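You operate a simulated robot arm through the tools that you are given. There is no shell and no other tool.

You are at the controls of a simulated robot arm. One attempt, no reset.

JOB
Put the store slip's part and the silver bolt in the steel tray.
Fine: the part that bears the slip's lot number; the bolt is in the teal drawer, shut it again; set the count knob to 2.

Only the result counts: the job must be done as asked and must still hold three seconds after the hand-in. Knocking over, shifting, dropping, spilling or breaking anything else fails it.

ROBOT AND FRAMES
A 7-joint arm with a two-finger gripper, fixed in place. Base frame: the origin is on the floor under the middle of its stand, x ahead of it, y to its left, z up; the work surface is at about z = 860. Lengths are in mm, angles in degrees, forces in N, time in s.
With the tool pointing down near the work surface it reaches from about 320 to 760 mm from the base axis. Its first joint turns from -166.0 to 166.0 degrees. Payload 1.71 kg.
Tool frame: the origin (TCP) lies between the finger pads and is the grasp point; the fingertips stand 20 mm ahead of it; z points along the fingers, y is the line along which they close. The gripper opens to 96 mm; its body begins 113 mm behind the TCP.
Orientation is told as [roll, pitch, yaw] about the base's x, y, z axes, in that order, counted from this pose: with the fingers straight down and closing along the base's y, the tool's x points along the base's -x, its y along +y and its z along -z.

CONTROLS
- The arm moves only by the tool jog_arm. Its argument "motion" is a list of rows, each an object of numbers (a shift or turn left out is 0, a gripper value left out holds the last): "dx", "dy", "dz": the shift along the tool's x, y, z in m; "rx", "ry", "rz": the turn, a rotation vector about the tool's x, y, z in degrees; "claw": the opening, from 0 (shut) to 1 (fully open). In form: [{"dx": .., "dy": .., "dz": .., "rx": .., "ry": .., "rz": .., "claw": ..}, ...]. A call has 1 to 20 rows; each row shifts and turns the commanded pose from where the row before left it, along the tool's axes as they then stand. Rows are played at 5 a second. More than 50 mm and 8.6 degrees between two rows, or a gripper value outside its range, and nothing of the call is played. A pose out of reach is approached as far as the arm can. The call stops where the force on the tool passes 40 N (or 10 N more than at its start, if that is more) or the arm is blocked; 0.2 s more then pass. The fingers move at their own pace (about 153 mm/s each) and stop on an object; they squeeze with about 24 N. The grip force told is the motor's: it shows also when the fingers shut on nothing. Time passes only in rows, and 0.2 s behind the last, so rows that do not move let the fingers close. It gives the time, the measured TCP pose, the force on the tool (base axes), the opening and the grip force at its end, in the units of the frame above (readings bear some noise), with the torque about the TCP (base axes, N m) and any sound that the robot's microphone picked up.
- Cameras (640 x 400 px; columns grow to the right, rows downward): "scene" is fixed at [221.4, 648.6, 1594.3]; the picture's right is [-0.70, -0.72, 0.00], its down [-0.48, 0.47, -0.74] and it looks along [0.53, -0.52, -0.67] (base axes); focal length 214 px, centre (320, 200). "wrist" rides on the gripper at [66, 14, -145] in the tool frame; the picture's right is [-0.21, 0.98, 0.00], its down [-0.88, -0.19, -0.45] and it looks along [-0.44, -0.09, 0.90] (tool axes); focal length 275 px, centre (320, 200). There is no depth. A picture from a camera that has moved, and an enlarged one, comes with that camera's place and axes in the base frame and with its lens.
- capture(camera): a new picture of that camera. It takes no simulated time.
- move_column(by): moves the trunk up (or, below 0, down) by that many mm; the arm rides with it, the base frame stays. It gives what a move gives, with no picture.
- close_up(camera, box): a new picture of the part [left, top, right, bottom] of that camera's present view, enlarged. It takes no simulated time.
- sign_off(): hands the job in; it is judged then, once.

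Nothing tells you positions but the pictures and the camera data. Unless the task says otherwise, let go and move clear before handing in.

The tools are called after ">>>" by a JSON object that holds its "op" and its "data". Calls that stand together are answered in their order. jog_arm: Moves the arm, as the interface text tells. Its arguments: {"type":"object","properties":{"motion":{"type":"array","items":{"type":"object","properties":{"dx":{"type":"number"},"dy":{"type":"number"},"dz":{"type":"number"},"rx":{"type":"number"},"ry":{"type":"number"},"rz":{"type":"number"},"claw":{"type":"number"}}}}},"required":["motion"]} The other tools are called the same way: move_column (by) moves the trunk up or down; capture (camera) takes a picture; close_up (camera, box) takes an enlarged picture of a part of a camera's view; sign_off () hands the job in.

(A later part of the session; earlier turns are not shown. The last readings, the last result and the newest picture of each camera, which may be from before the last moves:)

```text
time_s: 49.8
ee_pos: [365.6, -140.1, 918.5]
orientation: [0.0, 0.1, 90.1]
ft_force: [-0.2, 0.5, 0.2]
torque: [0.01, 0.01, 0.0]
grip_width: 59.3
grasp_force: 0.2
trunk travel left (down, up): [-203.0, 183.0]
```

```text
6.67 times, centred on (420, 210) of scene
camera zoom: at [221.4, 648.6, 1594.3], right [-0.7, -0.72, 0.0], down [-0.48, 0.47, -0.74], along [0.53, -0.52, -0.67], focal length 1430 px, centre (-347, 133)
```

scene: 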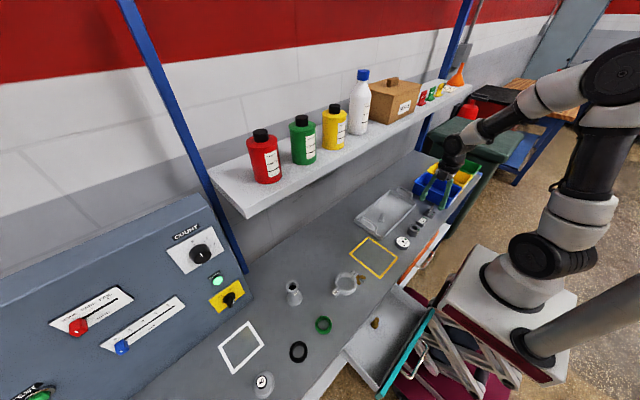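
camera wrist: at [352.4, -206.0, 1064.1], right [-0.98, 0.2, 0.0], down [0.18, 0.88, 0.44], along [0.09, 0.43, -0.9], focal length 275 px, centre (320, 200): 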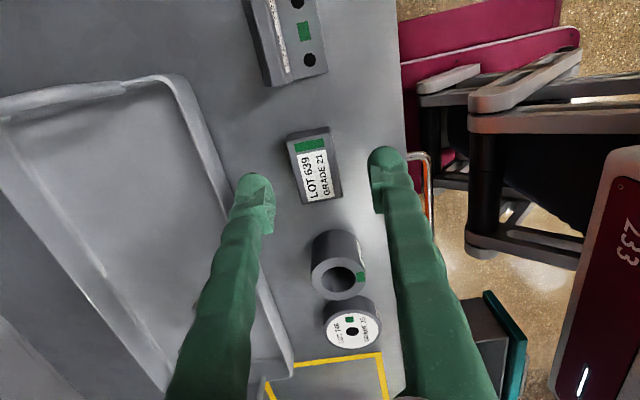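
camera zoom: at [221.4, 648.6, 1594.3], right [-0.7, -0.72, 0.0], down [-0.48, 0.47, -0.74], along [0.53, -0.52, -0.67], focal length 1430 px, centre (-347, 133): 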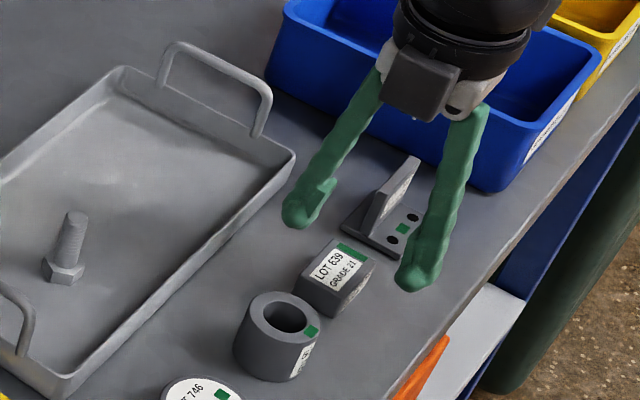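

>>> {"op": "jog_arm", "data": {"motion": [{"dx": 0.0015, "dy": -0.0023, "dz": 0.012}, {"dz": 0.012}, {"dz": 0.007}, {"dz": 0.003}]}}

>>> {"op": "capture", "data": {"camera": "wrist"}}

>>> {"op": "close_up", "data": {"camera": "scene", "box": [395, 190, 445, 240]}}

```text
time_s: 50.8
ee_pos: [369.6, -140.8, 887.8]
orientation: [-0.1, 0.0, 90.0]
ft_force: [0.4, 0.4, 0.5]
torque: [0.0, -0.01, 0.01]
grip_width: 59.4
grasp_force: 0.0
trunk travel left (down, up): [-203.0, 183.0]
```

```text
taken
camera wrist: at [356.0, -207.7, 1032.2], right [-0.98, 0.21, 0.0], down [0.18, 0.88, 0.44], along [0.09, 0.43, -0.9], focal length 275 px, centre (320, 200)
```

wrist: 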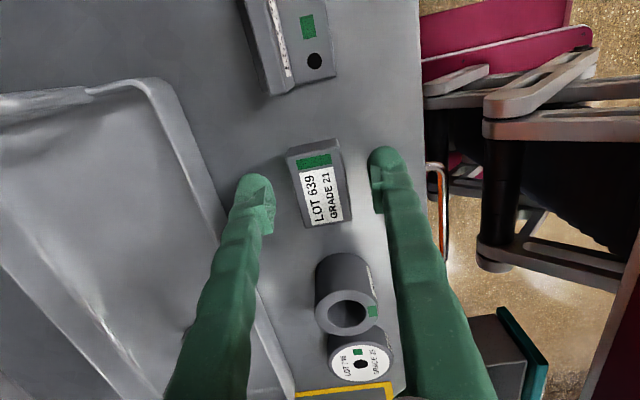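

```text
8.00 times, centred on (420, 215) of scene
camera zoom: at [221.4, 648.6, 1594.3], right [-0.7, -0.72, 0.0], down [-0.48, 0.47, -0.74], along [0.53, -0.52, -0.67], focal length 1716 px, centre (-480, 80)
```

zoom: 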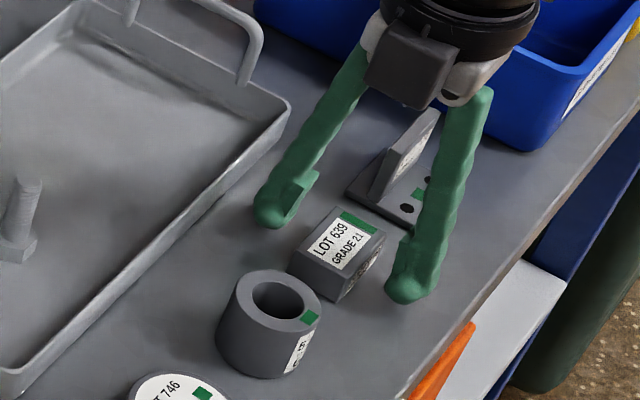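

>>> {"op": "jog_arm", "data": {"motion": [{"dx": 0.0015, "dz": 0.0045}, {}, {"claw": 0.0}, {}, {}, {}]}}

>>> {"op": "capture", "data": {"camera": "wrist"}}

```text
time_s: 52.2
ee_pos: [370.6, -143.9, 882.3]
orientation: [-0.1, 0.1, 90.2]
ft_force: [0.9, -0.4, 0.1]
torque: [0.01, 0.01, -0.01]
grip_width: 30.8
grasp_force: 24.0
trunk travel left (down, up): [-203.0, 183.0]
```

```text
taken
camera wrist: at [355.8, -209.3, 1027.4], right [-0.98, 0.2, 0.0], down [0.18, 0.88, 0.44], along [0.09, 0.43, -0.9], focal length 275 px, centre (320, 200)
```

wrist: 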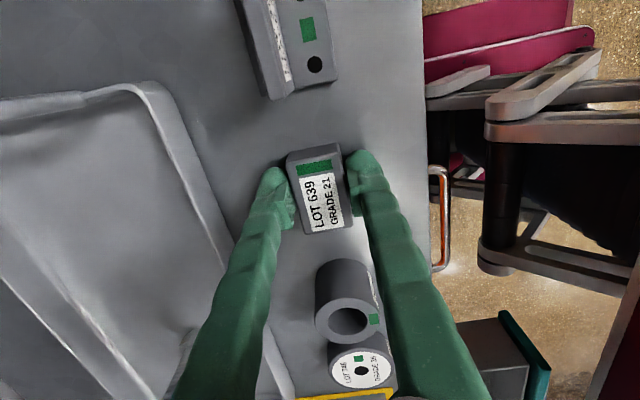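

Gripped at 30.8 mm width. Lifting the block straight up.

>>> {"op": "jog_arm", "data": {"motion": [{"dz": -0.01}, {"dz": -0.02}, {"dz": -0.03}, {"dz": -0.03}]}}

>>> {"op": "capture", "data": {"camera": "wrist"}}

>>> {"op": "capture", "data": {"camera": "scene"}}

```text
time_s: 53.2
ee_pos: [370.2, -142.4, 972.3]
orientation: [-0.2, 0.2, 90.0]
ft_force: [0.6, 0.1, -2.8]
torque: [-0.01, -0.02, 0.0]
grip_width: 30.8
grasp_force: 24.4
trunk travel left (down, up): [-203.0, 183.0]
```

```text
taken
camera wrist: at [355.6, -209.0, 1117.0], right [-0.98, 0.21, 0.0], down [0.18, 0.88, 0.44], along [0.09, 0.43, -0.9], focal length 275 px, centre (320, 200)
```

wrist: 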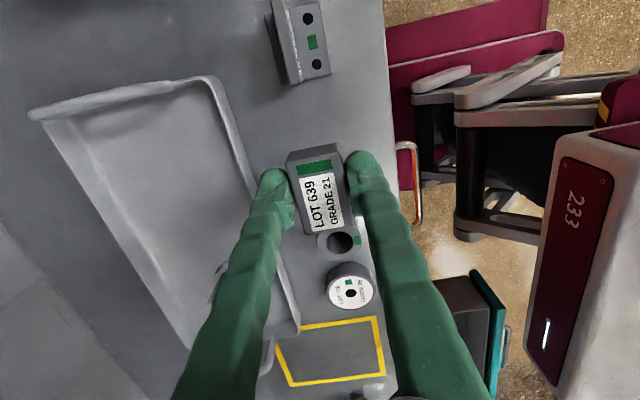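

```text
taken
```

scene: 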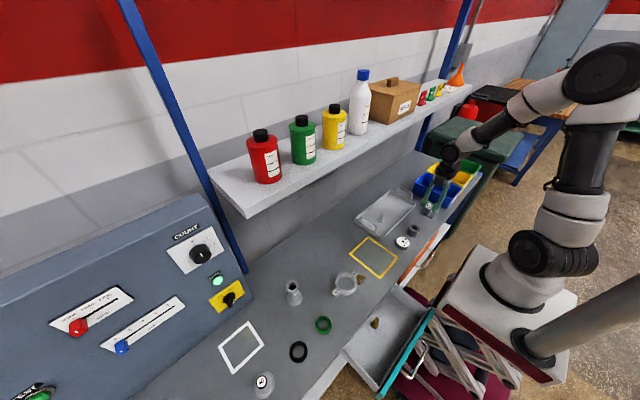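

>>> {"op": "jog_arm", "data": {"motion": [{"dy": -0.0367, "dx": -0.009, "dz": 0.006}, {"dy": -0.0367, "dx": -0.009, "dz": 0.01}, {"dy": -0.0367, "dx": -0.009, "dz": 0.01}, {"dy": -0.0367, "dx": -0.009, "dz": 0.01}]}}

>>> {"op": "capture", "data": {"camera": "wrist"}}

>>> {"op": "close_up", "data": {"camera": "scene", "box": [340, 130, 460, 240]}}

```text
time_s: 54.2
ee_pos: [519.3, -104.3, 934.9]
orientation: [0.0, 0.1, 89.9]
ft_force: [0.2, -0.1, -2.4]
torque: [-0.05, 0.04, 0.0]
grip_width: 31.2
grasp_force: 24.2
trunk travel left (down, up): [-203.0, 183.0]
```

```text
taken
camera wrist: at [504.0, -171.4, 1079.5], right [-0.98, 0.21, 0.0], down [0.18, 0.88, 0.44], along [0.09, 0.43, -0.9], focal length 275 px, centre (320, 200)
```

wrist: 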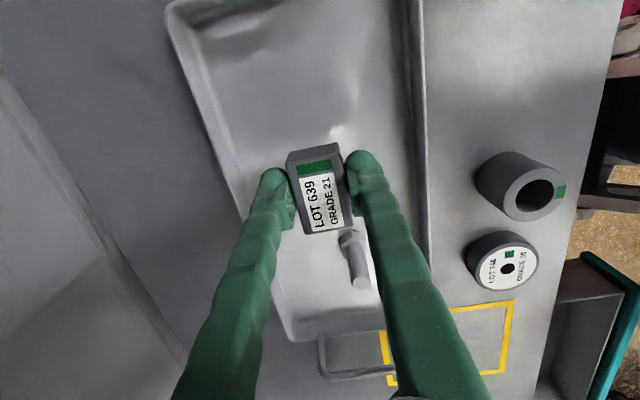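

```text
3.64 times, centred on (400, 185) of scene
camera zoom: at [221.4, 648.6, 1594.3], right [-0.7, -0.72, 0.0], down [-0.48, 0.47, -0.74], along [0.53, -0.52, -0.67], focal length 780 px, centre (29, 254)
```

zoom: 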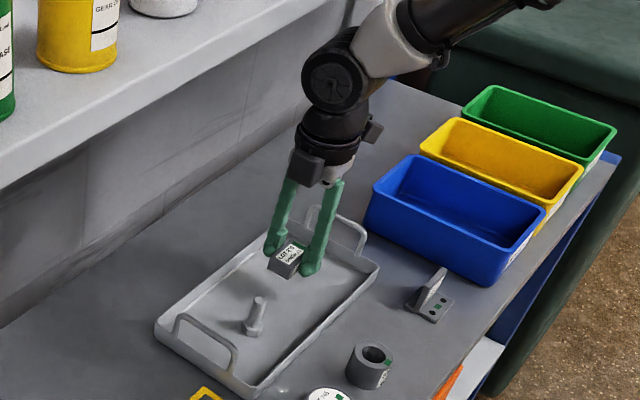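

>>> {"op": "jog_arm", "data": {"motion": [{"dz": 0.012}, {"dz": 0.014}, {"dz": 0.01}, {"dz": 0.006}, {"dz": 0.003}]}}

```text
time_s: 55.4
ee_pos: [519.5, -108.5, 891.5]
orientation: [-0.1, 0.1, 90.1]
ft_force: [0.9, 0.2, -2.1]
torque: [-0.01, -0.01, 0.0]
grip_width: 30.8
grasp_force: 24.0
trunk travel left (down, up): [-203.0, 183.0]
```

>>> {"op": "jog_arm", "data": {"motion": [{"dz": 0.002}, {"dz": 0.0015}, {"dz": 0.001}]}}

>>> {"op": "close_up", "data": {"camera": "scene", "box": [370, 180, 430, 230]}}

```text
time_s: 56.2
ee_pos: [518.2, -107.0, 885.6]
orientation: [-0.1, 0.1, 90.0]
ft_force: [-0.9, 0.4, -3.6]
torque: [0.0, -0.02, -0.01]
grip_width: 30.9
grasp_force: 24.1
trunk travel left (down, up): [-203.0, 183.0]
```

```text
8.00 times, centred on (400, 205) of scene
camera zoom: at [221.4, 648.6, 1594.3], right [-0.7, -0.72, 0.0], down [-0.48, 0.47, -0.74], along [0.53, -0.52, -0.67], focal length 1716 px, centre (-320, 160)
```

zoom: 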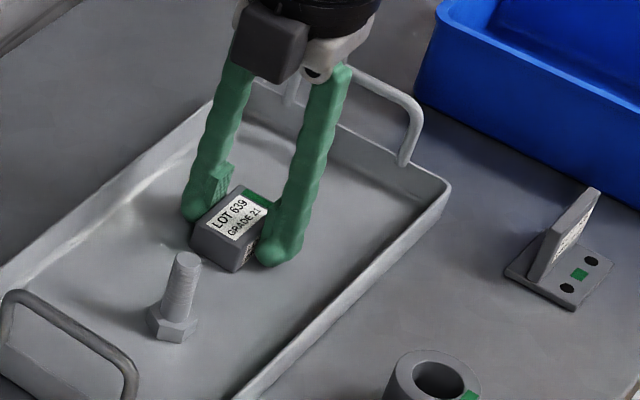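

>>> {"op": "jog_arm", "data": {"motion": [{"dz": 0.0012}, {"dz": 0.0012}]}}

```text
time_s: 56.8
ee_pos: [516.9, -107.2, 885.5]
orientation: [-0.4, 0.2, 90.1]
ft_force: [-1.2, 0.9, 18.2]
torque: [0.03, 0.01, -0.02]
grip_width: 31.2
grasp_force: 23.4
trunk travel left (down, up): [-203.0, 183.0]
```

Contact with the tray floor. Relieve, release, and lift clear.

>>> {"op": "jog_arm", "data": {"motion": [{"dz": -0.001}, {"claw": 0.4}, {"claw": 0.5}, {}, {"dz": -0.02}, {"dz": -0.03}, {"dz": -0.03}]}}

>>> {"op": "capture", "data": {"camera": "wrist"}}

>>> {"op": "close_up", "data": {"camera": "scene", "box": [340, 140, 460, 250]}}

```text
time_s: 58.4
ee_pos: [519.8, -107.0, 966.6]
orientation: [0.0, 0.1, 90.0]
ft_force: [-0.7, -0.6, -0.1]
torque: [-0.06, 0.01, 0.0]
grip_width: 48.1
grasp_force: 0.1
trunk travel left (down, up): [-203.0, 183.0]
```

```text
taken
camera wrist: at [505.2, -172.8, 1111.3], right [-0.98, 0.21, 0.0], down [0.18, 0.88, 0.44], along [0.09, 0.43, -0.9], focal length 275 px, centre (320, 200)
```

wrist: 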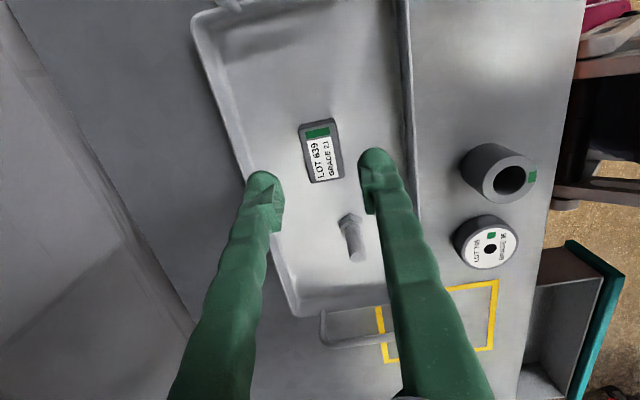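

```text
3.64 times, centred on (400, 195) of scene
camera zoom: at [221.4, 648.6, 1594.3], right [-0.7, -0.72, 0.0], down [-0.48, 0.47, -0.74], along [0.53, -0.52, -0.67], focal length 780 px, centre (29, 218)
```

zoom: 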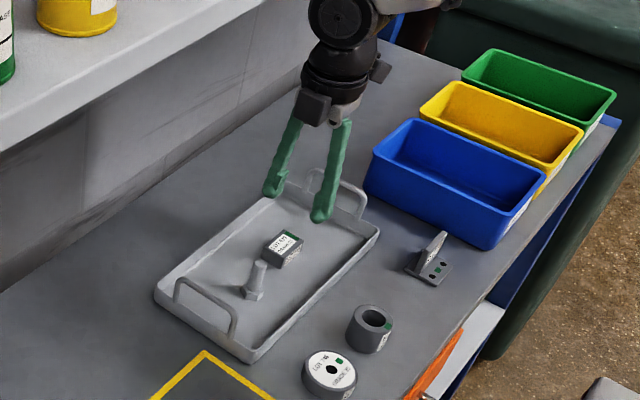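

Both parts are in the tray. Next, close the drawer. I'll look at where its front now stands.

>>> {"op": "close_up", "data": {"camera": "scene", "box": [330, 270, 470, 390]}}

>>> {"op": "jog_arm", "data": {"motion": [{"rz": 8.2, "claw": 0.1}, {"rz": 8.2}, {"rz": 8.2}, {"rz": 8.2}, {"rz": 8.2}, {"rz": 8.2}, {"rz": 8.2}, {"rz": 8.2}, {"rz": 8.2}, {"rz": 8.2}, {"rz": 8.0}]}}

```text
3.33 times, centred on (400, 330) of scene
camera zoom: at [221.4, 648.6, 1594.3], right [-0.7, -0.72, 0.0], down [-0.48, 0.47, -0.74], along [0.53, -0.52, -0.67], focal length 715 px, centre (53, -233)
```

zoom: 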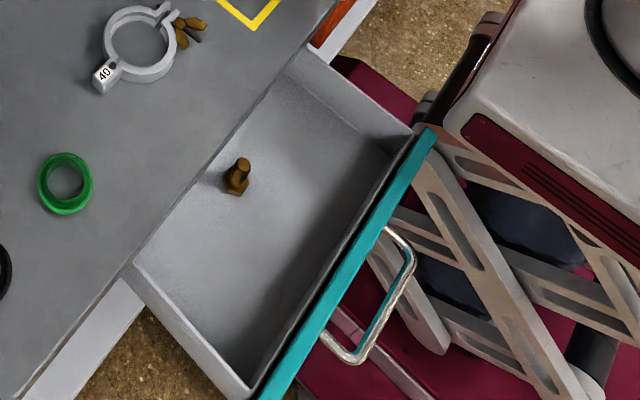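

```text
time_s: 60.8
ee_pos: [518.1, -107.3, 965.2]
orientation: [-0.1, -0.1, -0.1]
ft_force: [0.7, -0.2, 0.7]
torque: [-0.01, 0.01, -0.03]
grip_width: 9.6
grasp_force: 0.1
trunk travel left (down, up): [-203.0, 183.0]
```

Bar at x≈115, drawer face at x≈146, board top near z≈830. I'll travel back over the bench to the left side of the drawer front.

>>> {"op": "jog_arm", "data": {"motion": [{"dx": 0.0126, "dy": 0.0439, "claw": 0.0}, {"dx": 0.0126, "dy": 0.0439}, {"dx": 0.0126, "dy": 0.0439}, {"dx": 0.0126, "dy": 0.0439}, {"dx": 0.0126, "dy": 0.0439}, {"dx": 0.0126, "dy": 0.0439}, {"dx": 0.0126, "dy": 0.0439}, {"dx": 0.0217, "dy": 0.0358}, {"dx": 0.0217, "dy": 0.0358}, {"dx": 0.0217, "dy": 0.0358}, {"dx": 0.0217, "dy": 0.0358}, {"dx": 0.0217, "dy": 0.0358}, {"dx": 0.0217, "dy": 0.0358}]}}

>>> {"op": "capture", "data": {"camera": "scene"}}

```text
time_s: 63.6
ee_pos: [298.9, 415.8, 966.5]
orientation: [-0.2, -0.1, 0.0]
ft_force: [0.0, -0.1, 0.0]
torque: [0.0, -0.02, 0.01]
grip_width: 0.0
grasp_force: 24.0
trunk travel left (down, up): [-203.0, 183.0]
```

```text
taken
```

scene: 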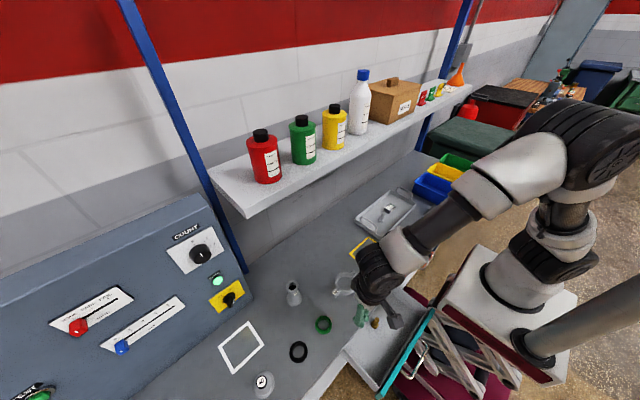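

>>> {"op": "jog_arm", "data": {"motion": [{"dx": 0.048}, {"dx": 0.048}, {"dx": 0.048}, {"dx": 0.048}]}}

>>> {"op": "capture", "data": {"camera": "scene"}}

>>> {"op": "capture", "data": {"camera": "wrist"}}

```text
time_s: 64.6
ee_pos: [109.7, 409.6, 965.3]
orientation: [-0.3, 0.0, -0.8]
ft_force: [-0.4, -0.3, 0.4]
torque: [-0.06, -0.03, 0.01]
grip_width: 0.2
grasp_force: 24.6
trunk travel left (down, up): [-203.0, 183.0]
```

```text
taken
```

scene: 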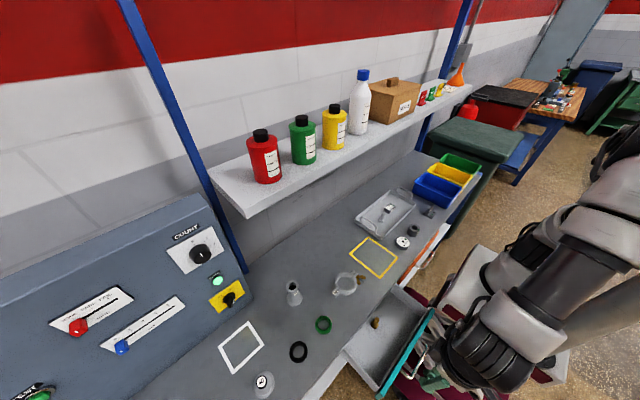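

```text
taken
camera wrist: at [43.5, 424.1, 1110.4], right [0.22, 0.98, -0.01], down [0.87, -0.19, 0.45], along [0.43, -0.1, -0.9], focal length 275 px, centre (320, 200)
```

wrist: 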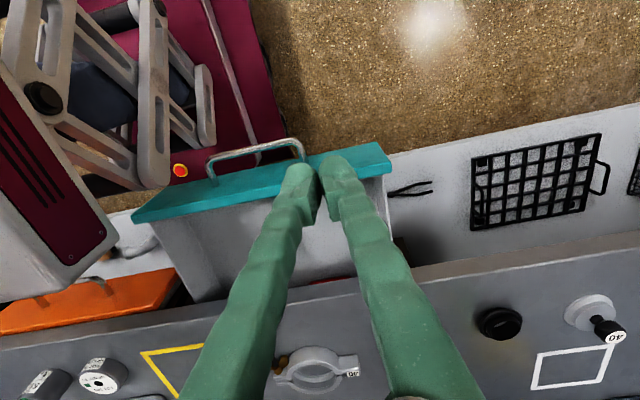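

>>> {"op": "jog_arm", "data": {"motion": [{"dx": 0.004, "dy": 0.006, "rz": -0.8, "dz": 0.04}, {"dz": 0.042}, {"dz": 0.042}, {"dz": 0.042}]}}

>>> {"op": "capture", "data": {"camera": "wrist"}}

>>> {"op": "close_up", "data": {"camera": "scene", "box": [330, 270, 470, 400]}}

```text
time_s: 65.6
ee_pos: [101.3, 417.4, 797.0]
orientation: [0.0, -0.1, 1.0]
ft_force: [0.6, 0.0, 0.2]
torque: [-0.05, 0.0, 0.02]
grip_width: 0.0
grasp_force: 24.5
trunk travel left (down, up): [-203.0, 183.0]
```

```text
taken
camera wrist: at [35.0, 430.3, 941.3], right [0.19, 0.98, 0.0], down [0.88, -0.17, 0.45], along [0.44, -0.09, -0.89], focal length 275 px, centre (320, 200)
```

wrist: 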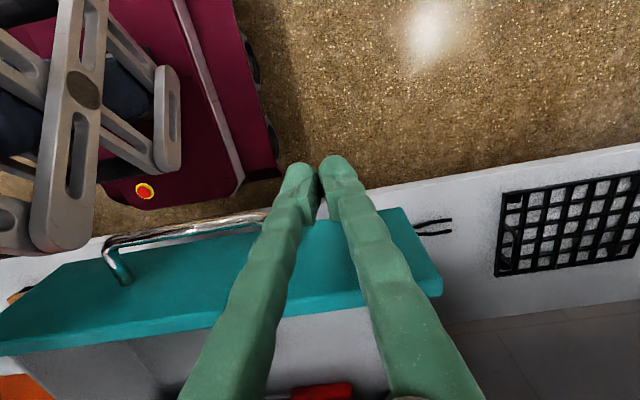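

```text
3.08 times, centred on (400, 335) of scene
camera zoom: at [221.4, 648.6, 1594.3], right [-0.7, -0.72, 0.0], down [-0.48, 0.47, -0.74], along [0.53, -0.52, -0.67], focal length 660 px, centre (74, -215)
```

zoom: 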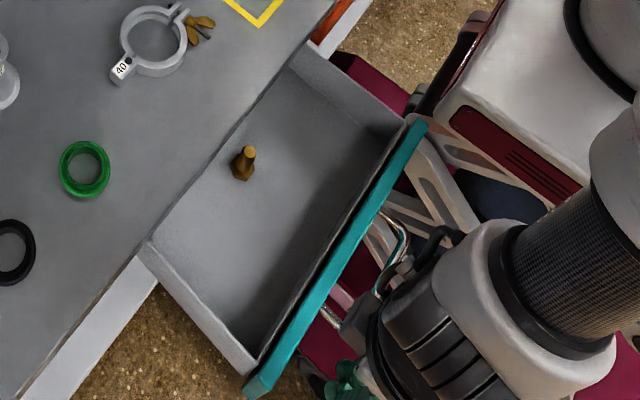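

The fingers are in front of the board, beside the handle. I'll push the drawer slowly so the brass bolt inside doesn't tip.

>>> {"op": "jog_arm", "data": {"motion": [{"dx": -0.006, "rz": 1.0}, {"dx": -0.006}, {"dx": -0.006}, {"dx": -0.006}, {"dx": -0.006}, {"dx": -0.006}, {"dx": -0.006}]}}

>>> {"op": "capture", "data": {"camera": "wrist"}}

>>> {"op": "close_up", "data": {"camera": "scene", "box": [330, 270, 470, 400]}}

```text
time_s: 67.2
ee_pos: [143.8, 419.5, 798.6]
orientation: [-0.1, -0.1, -0.2]
ft_force: [0.2, -0.4, -0.2]
torque: [0.01, -0.01, -0.03]
grip_width: 0.1
grasp_force: 29.8
trunk travel left (down, up): [-203.0, 183.0]
```

```text
taken
camera wrist: at [78.6, 433.0, 942.9], right [0.21, 0.98, 0.0], down [0.88, -0.19, 0.45], along [0.44, -0.09, -0.9], focal length 275 px, centre (320, 200)
```

wrist: 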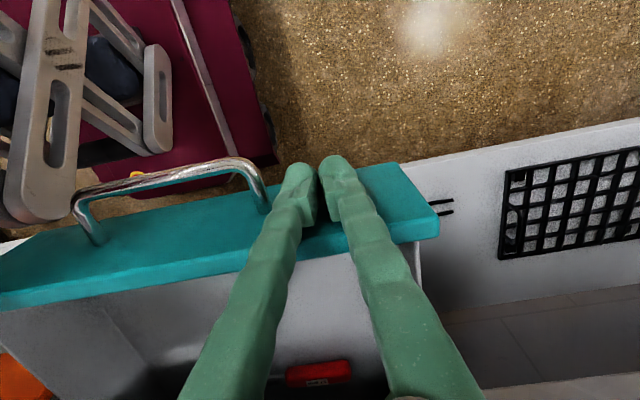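

```text
3.08 times, centred on (400, 335) of scene
camera zoom: at [221.4, 648.6, 1594.3], right [-0.7, -0.72, 0.0], down [-0.48, 0.47, -0.74], along [0.53, -0.52, -0.67], focal length 660 px, centre (74, -215)
```

zoom: 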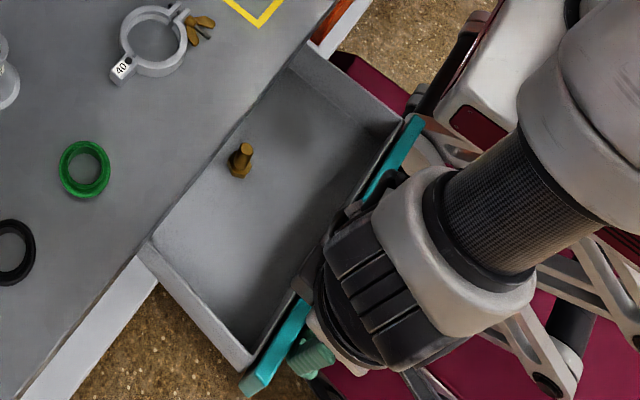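

>>> {"op": "jog_arm", "data": {"motion": [{"dx": -0.005}, {"dx": -0.006}, {"dx": -0.007}, {"dx": -0.007}, {"dx": -0.007}, {"dx": -0.007}, {"dx": -0.007}, {"dx": -0.007}, {"dx": -0.007}, {"dx": -0.007}, {"dx": -0.006}, {"dx": -0.005}]}}

>>> {"op": "close_up", "data": {"camera": "scene", "box": [310, 250, 450, 380]}}

```text
time_s: 69.8
ee_pos: [224.2, 419.7, 797.7]
orientation: [0.0, -0.1, -0.1]
ft_force: [-0.5, -0.4, 0.0]
torque: [0.03, -0.03, 0.0]
grip_width: 0.1
grasp_force: 29.5
trunk travel left (down, up): [-203.0, 183.0]
```

```text
3.08 times, centred on (380, 315) of scene
camera zoom: at [221.4, 648.6, 1594.3], right [-0.7, -0.72, 0.0], down [-0.48, 0.47, -0.74], along [0.53, -0.52, -0.67], focal length 660 px, centre (135, -154)
```

zoom: 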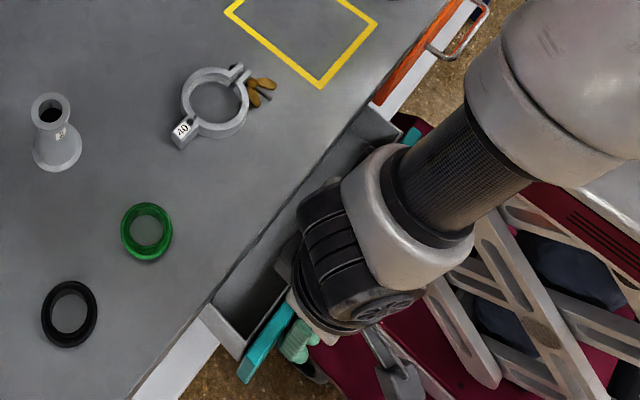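

>>> {"op": "jog_arm", "data": {"motion": [{"dx": -0.005}, {"dx": -0.006}, {"dx": -0.006}, {"dx": -0.006}, {"dx": -0.006}, {"dx": -0.005}, {"dx": -0.004}, {"dx": -0.003}]}}

>>> {"op": "close_up", "data": {"camera": "scene", "box": [310, 250, 450, 380]}}

>>> {"op": "capture", "data": {"camera": "wrist"}}

```text
time_s: 71.6
ee_pos: [263.9, 419.1, 798.3]
orientation: [-0.1, -0.1, -0.3]
ft_force: [-0.5, 0.4, -0.2]
torque: [-0.03, 0.01, 0.01]
grip_width: 0.0
grasp_force: 29.3
trunk travel left (down, up): [-203.0, 183.0]
```

```text
3.08 times, centred on (380, 315) of scene
camera zoom: at [221.4, 648.6, 1594.3], right [-0.7, -0.72, 0.0], down [-0.48, 0.47, -0.74], along [0.53, -0.52, -0.67], focal length 660 px, centre (135, -154)
```

zoom: 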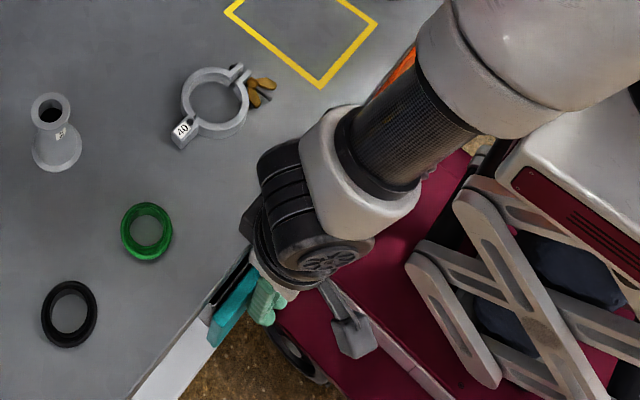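

```text
taken
camera wrist: at [198.2, 432.0, 942.7], right [0.21, 0.98, 0.0], down [0.88, -0.19, 0.45], along [0.44, -0.09, -0.89], focal length 275 px, centre (320, 200)
```

wrist: 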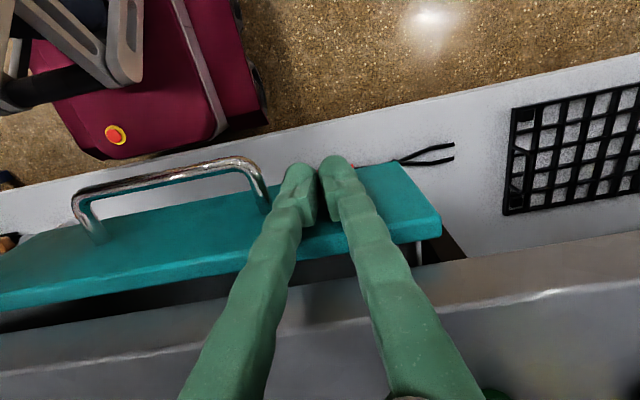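

>>> {"op": "jog_arm", "data": {"motion": [{"dx": -0.003}, {"dx": -0.003}, {"dx": -0.003}, {"dx": -0.003}, {"dx": -0.002}, {"dx": -0.002}]}}

>>> {"op": "capture", "data": {"camera": "wrist"}}

```text
time_s: 73.0
ee_pos: [280.9, 419.4, 797.8]
orientation: [-0.1, -0.1, -0.3]
ft_force: [-0.1, -0.6, -0.7]
torque: [0.01, 0.02, 0.0]
grip_width: 0.0
grasp_force: 29.1
trunk travel left (down, up): [-203.0, 183.0]
```

```text
taken
camera wrist: at [214.7, 433.0, 942.1], right [0.21, 0.98, 0.0], down [0.88, -0.19, 0.45], along [0.44, -0.09, -0.89], focal length 275 px, centre (320, 200)
```

wrist: 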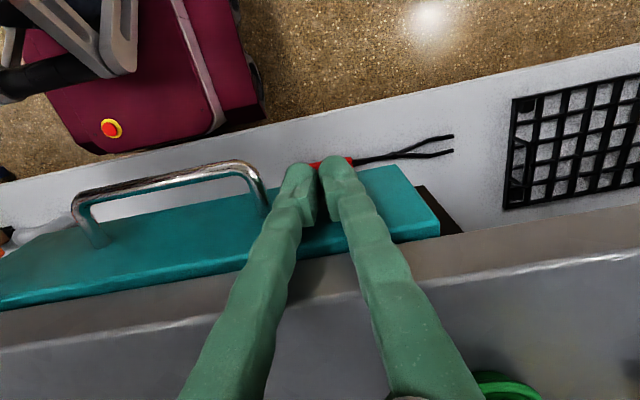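

>>> {"op": "jog_arm", "data": {"motion": [{"dx": -0.002}, {"dx": -0.002}, {"dx": -0.002}]}}

```text
time_s: 73.8
ee_pos: [283.4, 418.9, 796.7]
orientation: [0.0, 0.1, -0.1]
ft_force: [-13.7, 1.9, 4.6]
torque: [0.03, 0.09, -0.01]
grip_width: 6.0
grasp_force: 29.3
trunk travel left (down, up): [-203.0, 183.0]
```

>>> {"op": "jog_arm", "data": {"motion": [{"dx": -0.002}, {"dx": -0.002}, {}]}}

>>> {"op": "close_up", "data": {"camera": "wrist", "box": [200, 100, 480, 320]}}

```text
time_s: 74.6
ee_pos: [283.5, 418.4, 798.3]
orientation: [-0.3, -0.3, 0.0]
ft_force: [-29.2, 2.6, -11.1]
torque: [-0.04, 0.56, 0.01]
grip_width: 6.2
grasp_force: 29.4
trunk travel left (down, up): [-203.0, 183.0]
```

```text
1.82 times, centred on (340, 210) of wrist
camera zoom: at [216.8, 432.9, 943.1], right [0.21, 0.98, 0.0], down [0.87, -0.18, 0.45], along [0.44, -0.1, -0.89], focal length 500 px, centre (284, 182)
```

zoom: 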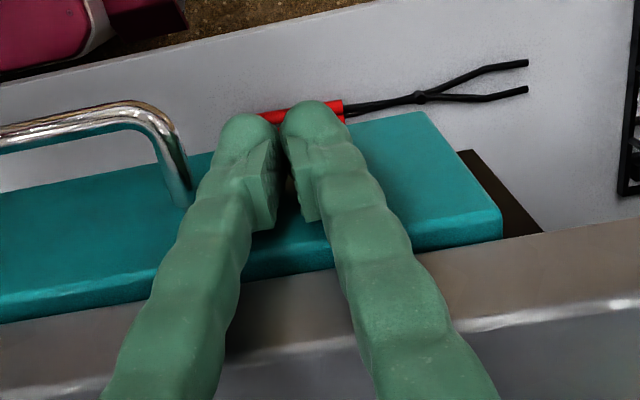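

The drawer is firm against its stop. I'll back off and rise, then verify.

>>> {"op": "jog_arm", "data": {"motion": [{"dx": 0.005}, {"dx": 0.015}, {"dx": 0.02}, {"dz": -0.04}, {"dz": -0.04}, {"dz": -0.04}, {"dz": -0.04}, {"dz": -0.04}]}}

>>> {"op": "close_up", "data": {"camera": "wrist", "box": [120, 40, 480, 240]}}

>>> {"op": "capture", "data": {"camera": "scene"}}

```text
time_s: 76.4
ee_pos: [251.4, 419.6, 997.2]
orientation: [-0.1, 0.0, -0.2]
ft_force: [0.7, -0.2, 0.1]
torque: [-0.01, 0.08, 0.02]
grip_width: 0.1
grasp_force: 29.7
trunk travel left (down, up): [-203.0, 183.0]
```

```text
1.78 times, centred on (300, 140) of wrist
camera zoom: at [186.1, 432.0, 1142.3], right [0.21, 0.98, 0.0], down [0.88, -0.19, 0.45], along [0.43, -0.09, -0.9], focal length 489 px, centre (356, 307)
```

zoom: 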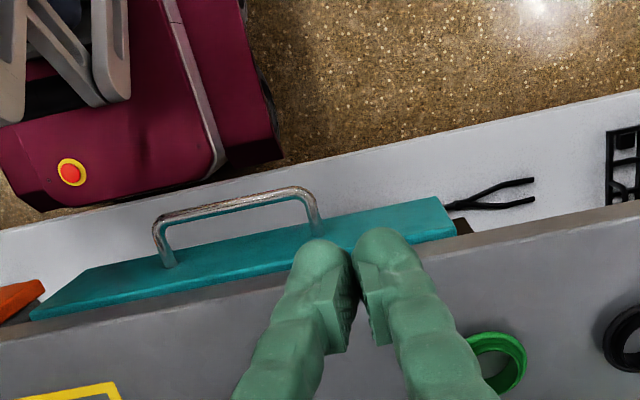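

```text
taken
```

scene: 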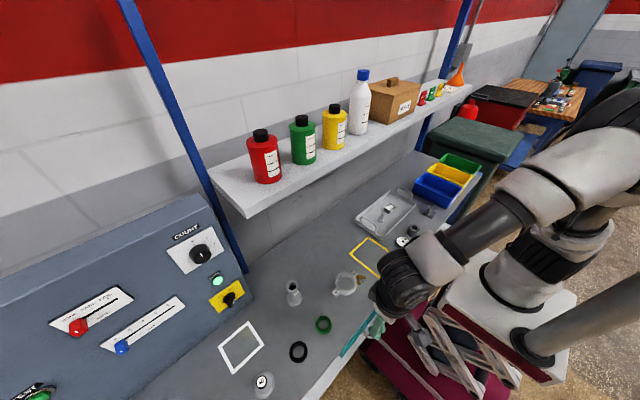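

The drawer is closed. Now for the count knob: I'll raise the arm clear of the shelf and pitch the tool to point horizontally along +x toward the panel.

>>> {"op": "jog_arm", "data": {"motion": [{"dz": -0.045}, {"dz": -0.045}, {"dz": -0.045}, {"dz": -0.045}, {"dz": -0.025}, {"ry": -8.2}, {"ry": -8.2}, {"ry": -8.2}, {"ry": -8.2}, {"ry": -8.2}, {"ry": -8.2}, {"ry": -8.2}, {"ry": -8.2}, {"ry": -8.2}, {"ry": -8.2}, {"ry": -8.0}]}}

>>> {"op": "capture", "data": {"camera": "scene"}}

>>> {"op": "capture", "data": {"camera": "wrist"}}

```text
time_s: 79.8
ee_pos: [266.8, 410.9, 1198.2]
orientation: [-97.0, -89.2, 94.3]
ft_force: [-0.8, 0.3, -0.1]
torque: [0.01, -0.09, 0.02]
grip_width: 0.1
grasp_force: 29.8
trunk travel left (down, up): [-203.0, 183.0]
```

```text
taken
```

scene: 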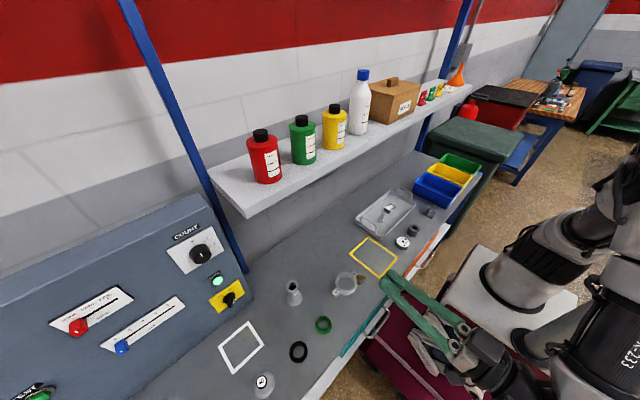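

```text
taken
camera wrist: at [123.1, 429.4, 1132.5], right [0.05, 0.98, 0.19], down [-0.45, -0.15, 0.88], along [0.89, -0.13, 0.44], focal length 275 px, centre (320, 200)
```

wrist: 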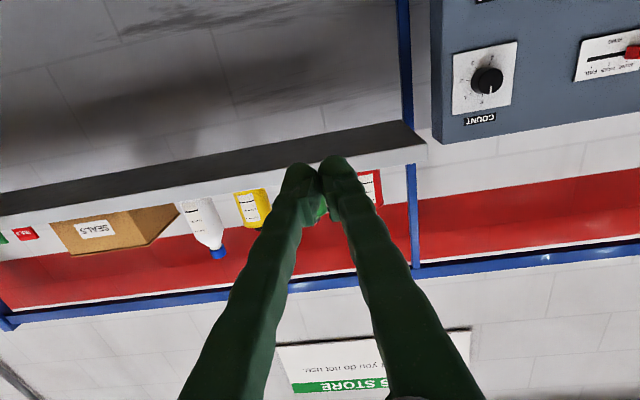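

The tool now points along +x and the camera sees the knob frontally (upside down). Zooming in to read the scale angles.

>>> {"op": "close_up", "data": {"camera": "wrist", "box": [440, 30, 540, 130]}}

>>> {"op": "close_up", "data": {"camera": "scene", "box": [165, 220, 235, 285]}}

```text
4.00 times, centred on (490, 80) of wrist
camera zoom: at [123.1, 429.4, 1132.5], right [0.05, 0.98, 0.19], down [-0.45, -0.15, 0.88], along [0.89, -0.13, 0.44], focal length 1101 px, centre (-360, 680)
```

zoom: 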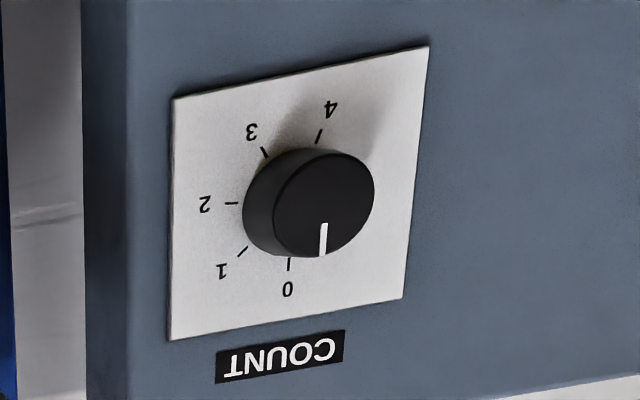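

```text
6.15 times, centred on (200, 252) of scene
camera zoom: at [221.4, 648.6, 1594.3], right [-0.7, -0.72, 0.0], down [-0.48, 0.47, -0.74], along [0.53, -0.52, -0.67], focal length 1320 px, centre (1058, -123)
```

zoom: 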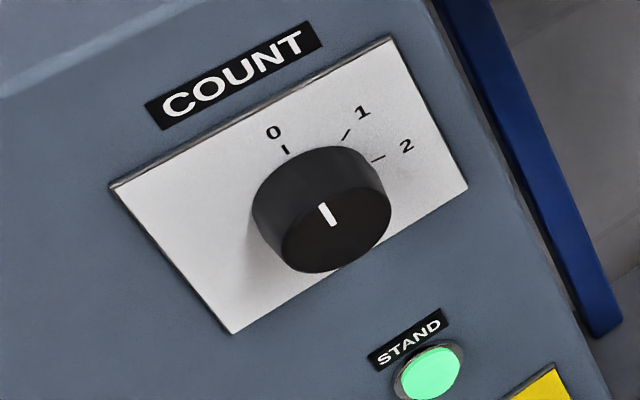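

The scale steps are 50° each (0 at 12 o'clock, 2 at 100° clockwise). The knob is about 34 mm in diameter, about 24 mm tall, centred near (y 648, z 1204), front at x≈570. I'll move left to y=648 and roll the tool by -50° so a +100° turn stays in range.

>>> {"op": "jog_arm", "data": {"motion": [{"rx": -2.6, "dx": -0.003, "claw": 0.65}, {"dy": 0.0474}, {"dy": 0.0474}, {"dy": 0.0474}, {"dy": 0.0474}, {"dy": 0.0474}, {"dz": 0.04}, {"dz": 0.04}, {"dz": 0.04}]}}

>>> {"op": "capture", "data": {"camera": "scene"}}

>>> {"op": "capture", "data": {"camera": "wrist"}}

```text
time_s: 81.8
ee_pos: [359.7, 661.7, 1206.2]
orientation: [-115.8, -89.8, 118.3]
ft_force: [-0.3, 0.6, 0.3]
torque: [0.0, -0.02, 0.0]
grip_width: 62.3
grasp_force: 0.0
trunk travel left (down, up): [-203.0, 183.0]
```

```text
taken
```

scene: 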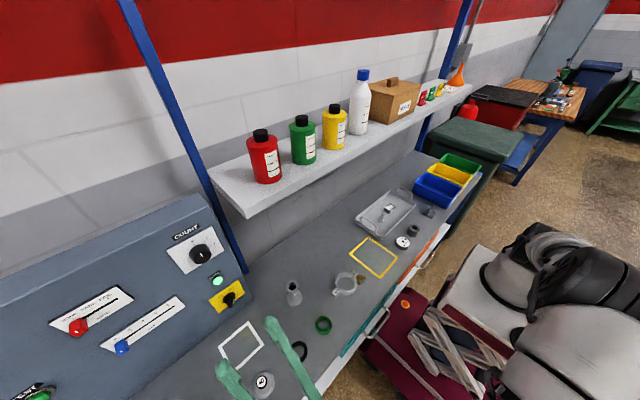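

```text
taken
camera wrist: at [214.0, 668.6, 1139.6], right [-0.04, 0.98, 0.2], down [-0.44, -0.2, 0.88], along [0.9, -0.05, 0.44], focal length 275 px, centre (320, 200)
```

wrist: 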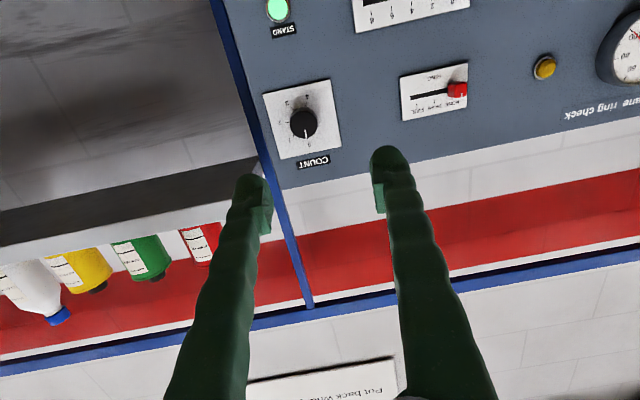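

>>> {"op": "close_up", "data": {"camera": "wrist", "box": [250, 60, 360, 180]}}

```text
3.33 times, centred on (305, 120) of wrist
camera zoom: at [214.0, 668.6, 1139.6], right [-0.04, 0.98, 0.2], down [-0.44, -0.2, 0.88], along [0.9, -0.05, 0.44], focal length 918 px, centre (370, 467)
```

zoom: 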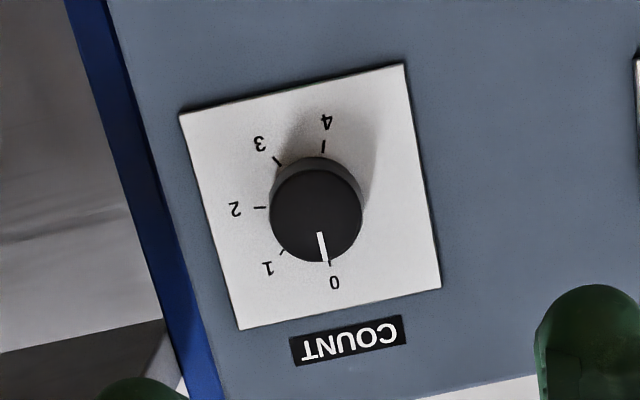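

Knob centre refined to (y≈649.5, z≈1205). I'll correct yaw, centre on the axis, move to 90 mm short of the knob, and roll -50°.

>>> {"op": "jog_arm", "data": {"motion": [{"rx": 2.5, "dy": -0.0125, "dx": 0.001}, {"dz": 0.04}, {"dz": 0.04}, {"rz": -8.4}, {"rz": -8.4}, {"rz": -8.4}, {"rz": -8.4}, {"rz": -8.4}, {"rz": -8.0}]}}

>>> {"op": "capture", "data": {"camera": "scene"}}

>>> {"op": "capture", "data": {"camera": "wrist"}}

```text
time_s: 83.8
ee_pos: [438.9, 649.1, 1205.0]
orientation: [-90.1, -39.8, 90.1]
ft_force: [-0.2, -0.6, 0.7]
torque: [0.02, 0.0, 0.05]
grip_width: 62.3
grasp_force: 0.0
trunk travel left (down, up): [-203.0, 183.0]
```

```text
taken
```

scene: 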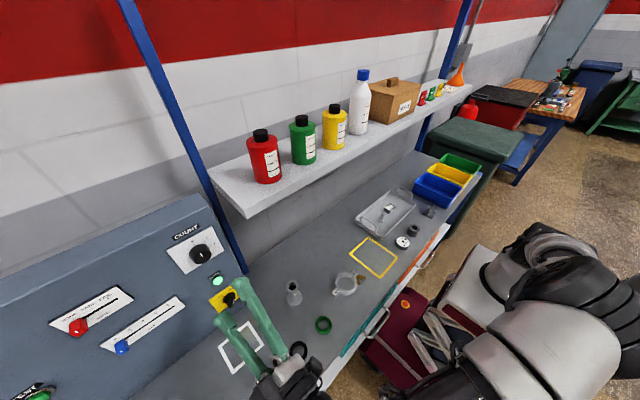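

```text
taken
camera wrist: at [294.1, 607.4, 1152.3], right [0.0, 0.78, -0.62], down [-0.45, 0.56, 0.7], along [0.9, 0.28, 0.35], focal length 275 px, centre (320, 200)
```

wrist: 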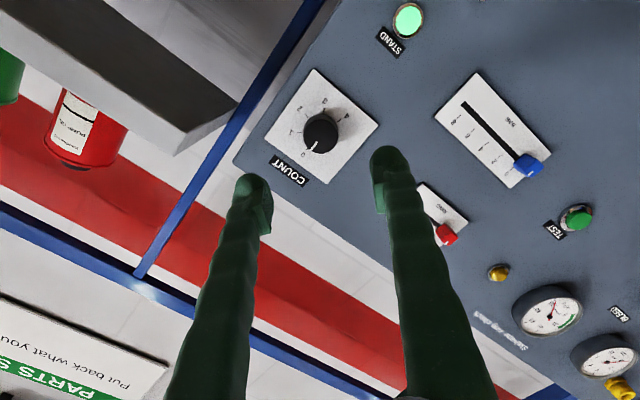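

Aligned on the knob axis. Advancing in steps toward the knob.

>>> {"op": "jog_arm", "data": {"motion": [{"dz": 0.03}, {"dz": 0.03}, {"dz": 0.025}]}}

>>> {"op": "capture", "data": {"camera": "wrist"}}

>>> {"op": "close_up", "data": {"camera": "scene", "box": [150, 210, 290, 340]}}

```text
time_s: 84.6
ee_pos: [525.6, 647.5, 1204.8]
orientation: [-90.1, -39.9, 89.9]
ft_force: [0.1, 0.1, -0.6]
torque: [0.02, -0.01, 0.0]
grip_width: 62.5
grasp_force: 0.0
trunk travel left (down, up): [-203.0, 183.0]
```

```text
taken
camera wrist: at [380.8, 605.2, 1150.6], right [0.0, 0.79, -0.62], down [-0.45, 0.55, 0.7], along [0.9, 0.27, 0.35], focal length 275 px, centre (320, 200)
```

wrist: 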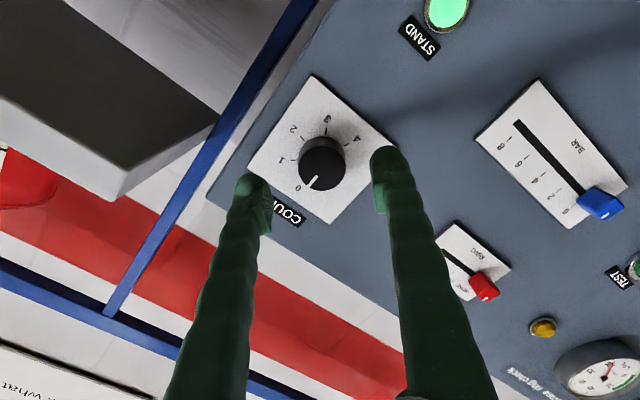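

```text
3.08 times, centred on (220, 275) of scene
camera zoom: at [221.4, 648.6, 1594.3], right [-0.7, -0.72, 0.0], down [-0.48, 0.47, -0.74], along [0.53, -0.52, -0.67], focal length 660 px, centre (628, -31)
```

zoom: 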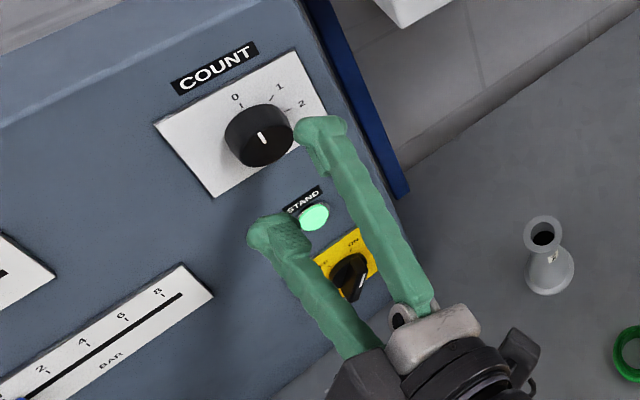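

>>> {"op": "close_up", "data": {"camera": "wrist", "box": [240, 70, 400, 230]}}

```text
2.50 times, centred on (320, 150) of wrist
camera zoom: at [380.8, 605.2, 1150.6], right [0.0, 0.79, -0.62], down [-0.45, 0.55, 0.7], along [0.9, 0.27, 0.35], focal length 688 px, centre (320, 325)
```

zoom: 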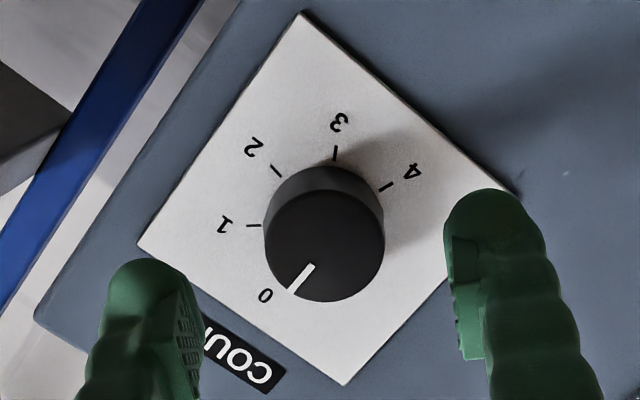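

Knob centre is confirmed within about 2 mm. Advancing to straddle the knob.

>>> {"op": "jog_arm", "data": {"motion": [{"dz": 0.02, "dy": 0.002}, {"dz": 0.015}, {"dz": 0.0095}, {}]}}

>>> {"op": "capture", "data": {"camera": "wrist"}}

>>> {"op": "close_up", "data": {"camera": "scene", "box": [150, 210, 270, 320]}}

```text
time_s: 85.6
ee_pos: [570.3, 651.3, 1204.1]
orientation: [-90.2, -40.0, 90.2]
ft_force: [0.1, -0.6, 0.1]
torque: [0.03, 0.0, -0.01]
grip_width: 62.4
grasp_force: 0.0
trunk travel left (down, up): [-203.0, 183.0]
```

```text
taken
camera wrist: at [424.0, 609.1, 1150.6], right [0.0, 0.79, -0.62], down [-0.45, 0.55, 0.7], along [0.9, 0.27, 0.35], focal length 275 px, centre (320, 200)
```

wrist: 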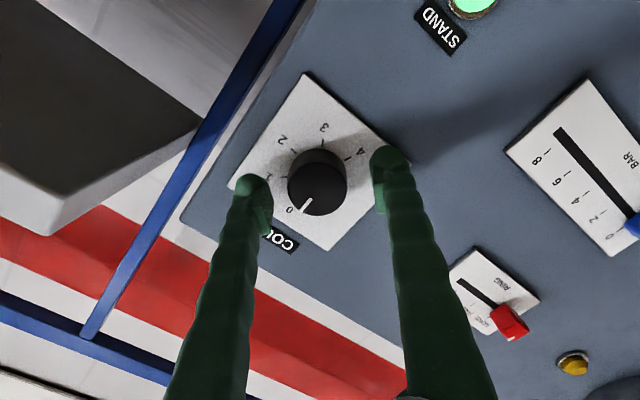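

```text
3.64 times, centred on (210, 265) of scene
camera zoom: at [221.4, 648.6, 1594.3], right [-0.7, -0.72, 0.0], down [-0.48, 0.47, -0.74], along [0.53, -0.52, -0.67], focal length 780 px, centre (720, -36)
```

zoom: 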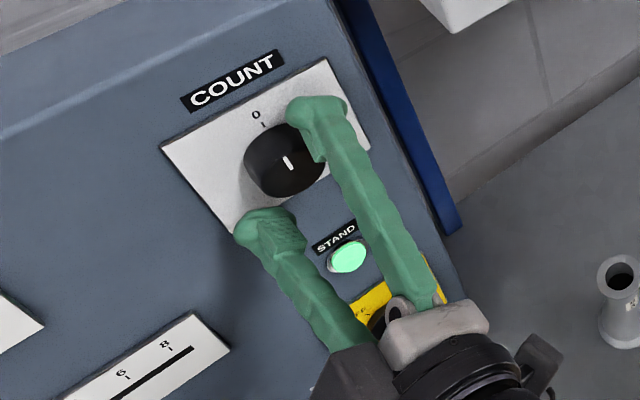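

>>> {"op": "jog_arm", "data": {"motion": [{"dx": 0.002}, {"claw": 0.0}, {}, {}, {}]}}

>>> {"op": "capture", "data": {"camera": "wrist"}}

>>> {"op": "close_up", "data": {"camera": "scene", "box": [150, 210, 270, 320]}}

```text
time_s: 86.8
ee_pos: [568.1, 649.1, 1204.3]
orientation: [-90.2, -39.9, 90.0]
ft_force: [1.5, -2.4, 6.8]
torque: [-0.01, -0.05, -0.1]
grip_width: 35.5
grasp_force: 34.7
trunk travel left (down, up): [-203.0, 183.0]
```

```text
taken
camera wrist: at [423.4, 607.3, 1150.8], right [0.0, 0.79, -0.62], down [-0.45, 0.55, 0.7], along [0.89, 0.27, 0.35], focal length 275 px, centre (320, 200)
```

wrist: 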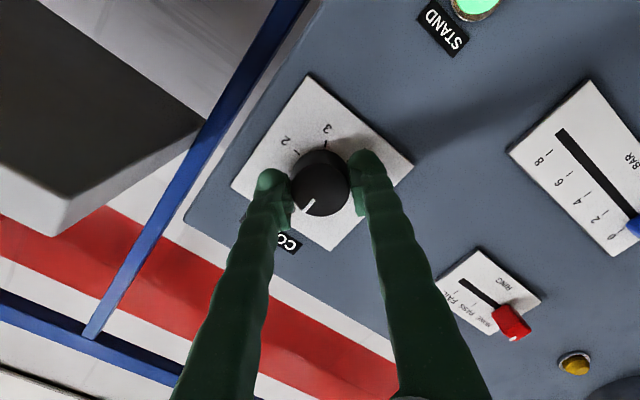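

```text
3.64 times, centred on (210, 265) of scene
camera zoom: at [221.4, 648.6, 1594.3], right [-0.7, -0.72, 0.0], down [-0.48, 0.47, -0.74], along [0.53, -0.52, -0.67], focal length 780 px, centre (720, -36)
```

zoom: 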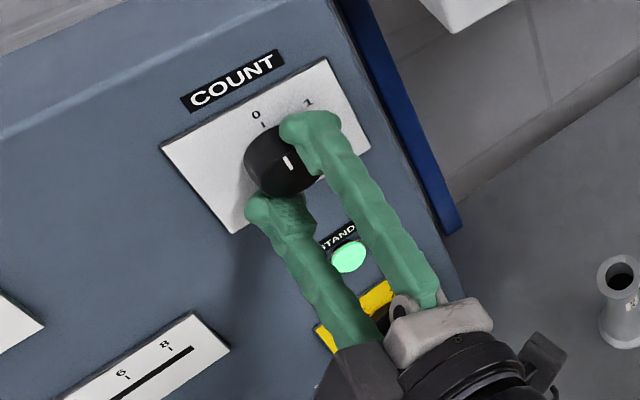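

Knob gripped (35.5 mm). Turning clockwise in small steps — first 20° to check it follows.

>>> {"op": "jog_arm", "data": {"motion": [{"rz": 5}, {"rz": 5}, {"rz": 5}, {"rz": 5}]}}

>>> {"op": "close_up", "data": {"camera": "wrist", "box": [220, 70, 420, 260]}}

```text
time_s: 87.8
ee_pos: [567.8, 649.6, 1203.6]
orientation: [-90.3, -60.1, 90.2]
ft_force: [0.0, -3.0, 7.4]
torque: [0.01, 0.14, -0.2]
grip_width: 34.9
grasp_force: 35.2
trunk travel left (down, up): [-203.0, 183.0]
```

```text
2.11 times, centred on (320, 165) of wrist
camera zoom: at [423.4, 628.3, 1139.5], right [0.0, 0.95, -0.31], down [-0.45, 0.28, 0.85], along [0.89, 0.14, 0.43], focal length 580 px, centre (320, 274)
```

zoom: 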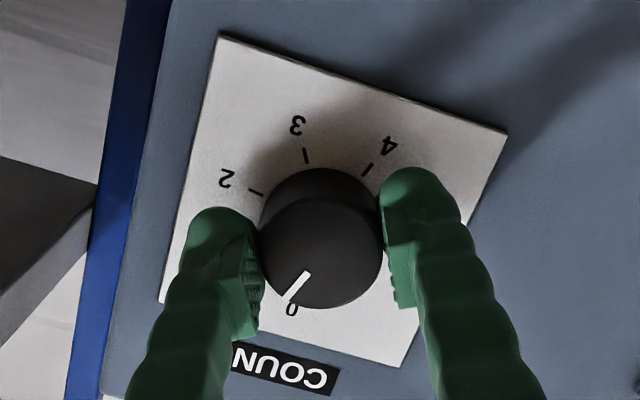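

The knob follows. Continuing the turn.

>>> {"op": "jog_arm", "data": {"motion": [{"rz": 5}, {"rz": 5}, {"rz": 5}, {"rz": 5}, {"rz": 5}, {"rz": 5}, {"rz": 5}, {"rz": 5}]}}

>>> {"op": "close_up", "data": {"camera": "wrist", "box": [220, 70, 420, 260]}}

```text
time_s: 89.6
ee_pos: [569.1, 650.3, 1202.9]
orientation: [90.7, -79.8, -90.7]
ft_force: [-3.3, -1.9, 7.8]
torque: [-0.03, -0.23, -0.12]
grip_width: 35.1
grasp_force: 35.0
trunk travel left (down, up): [-203.0, 183.0]
```

```text
2.11 times, centred on (320, 165) of wrist
camera zoom: at [423.4, 675.1, 1141.0], right [0.0, 0.93, 0.37], down [-0.45, -0.33, 0.83], along [0.89, -0.17, 0.41], focal length 580 px, centre (320, 274)
```

zoom: 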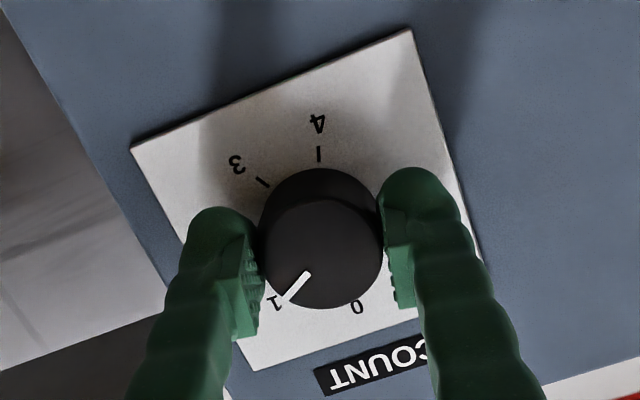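

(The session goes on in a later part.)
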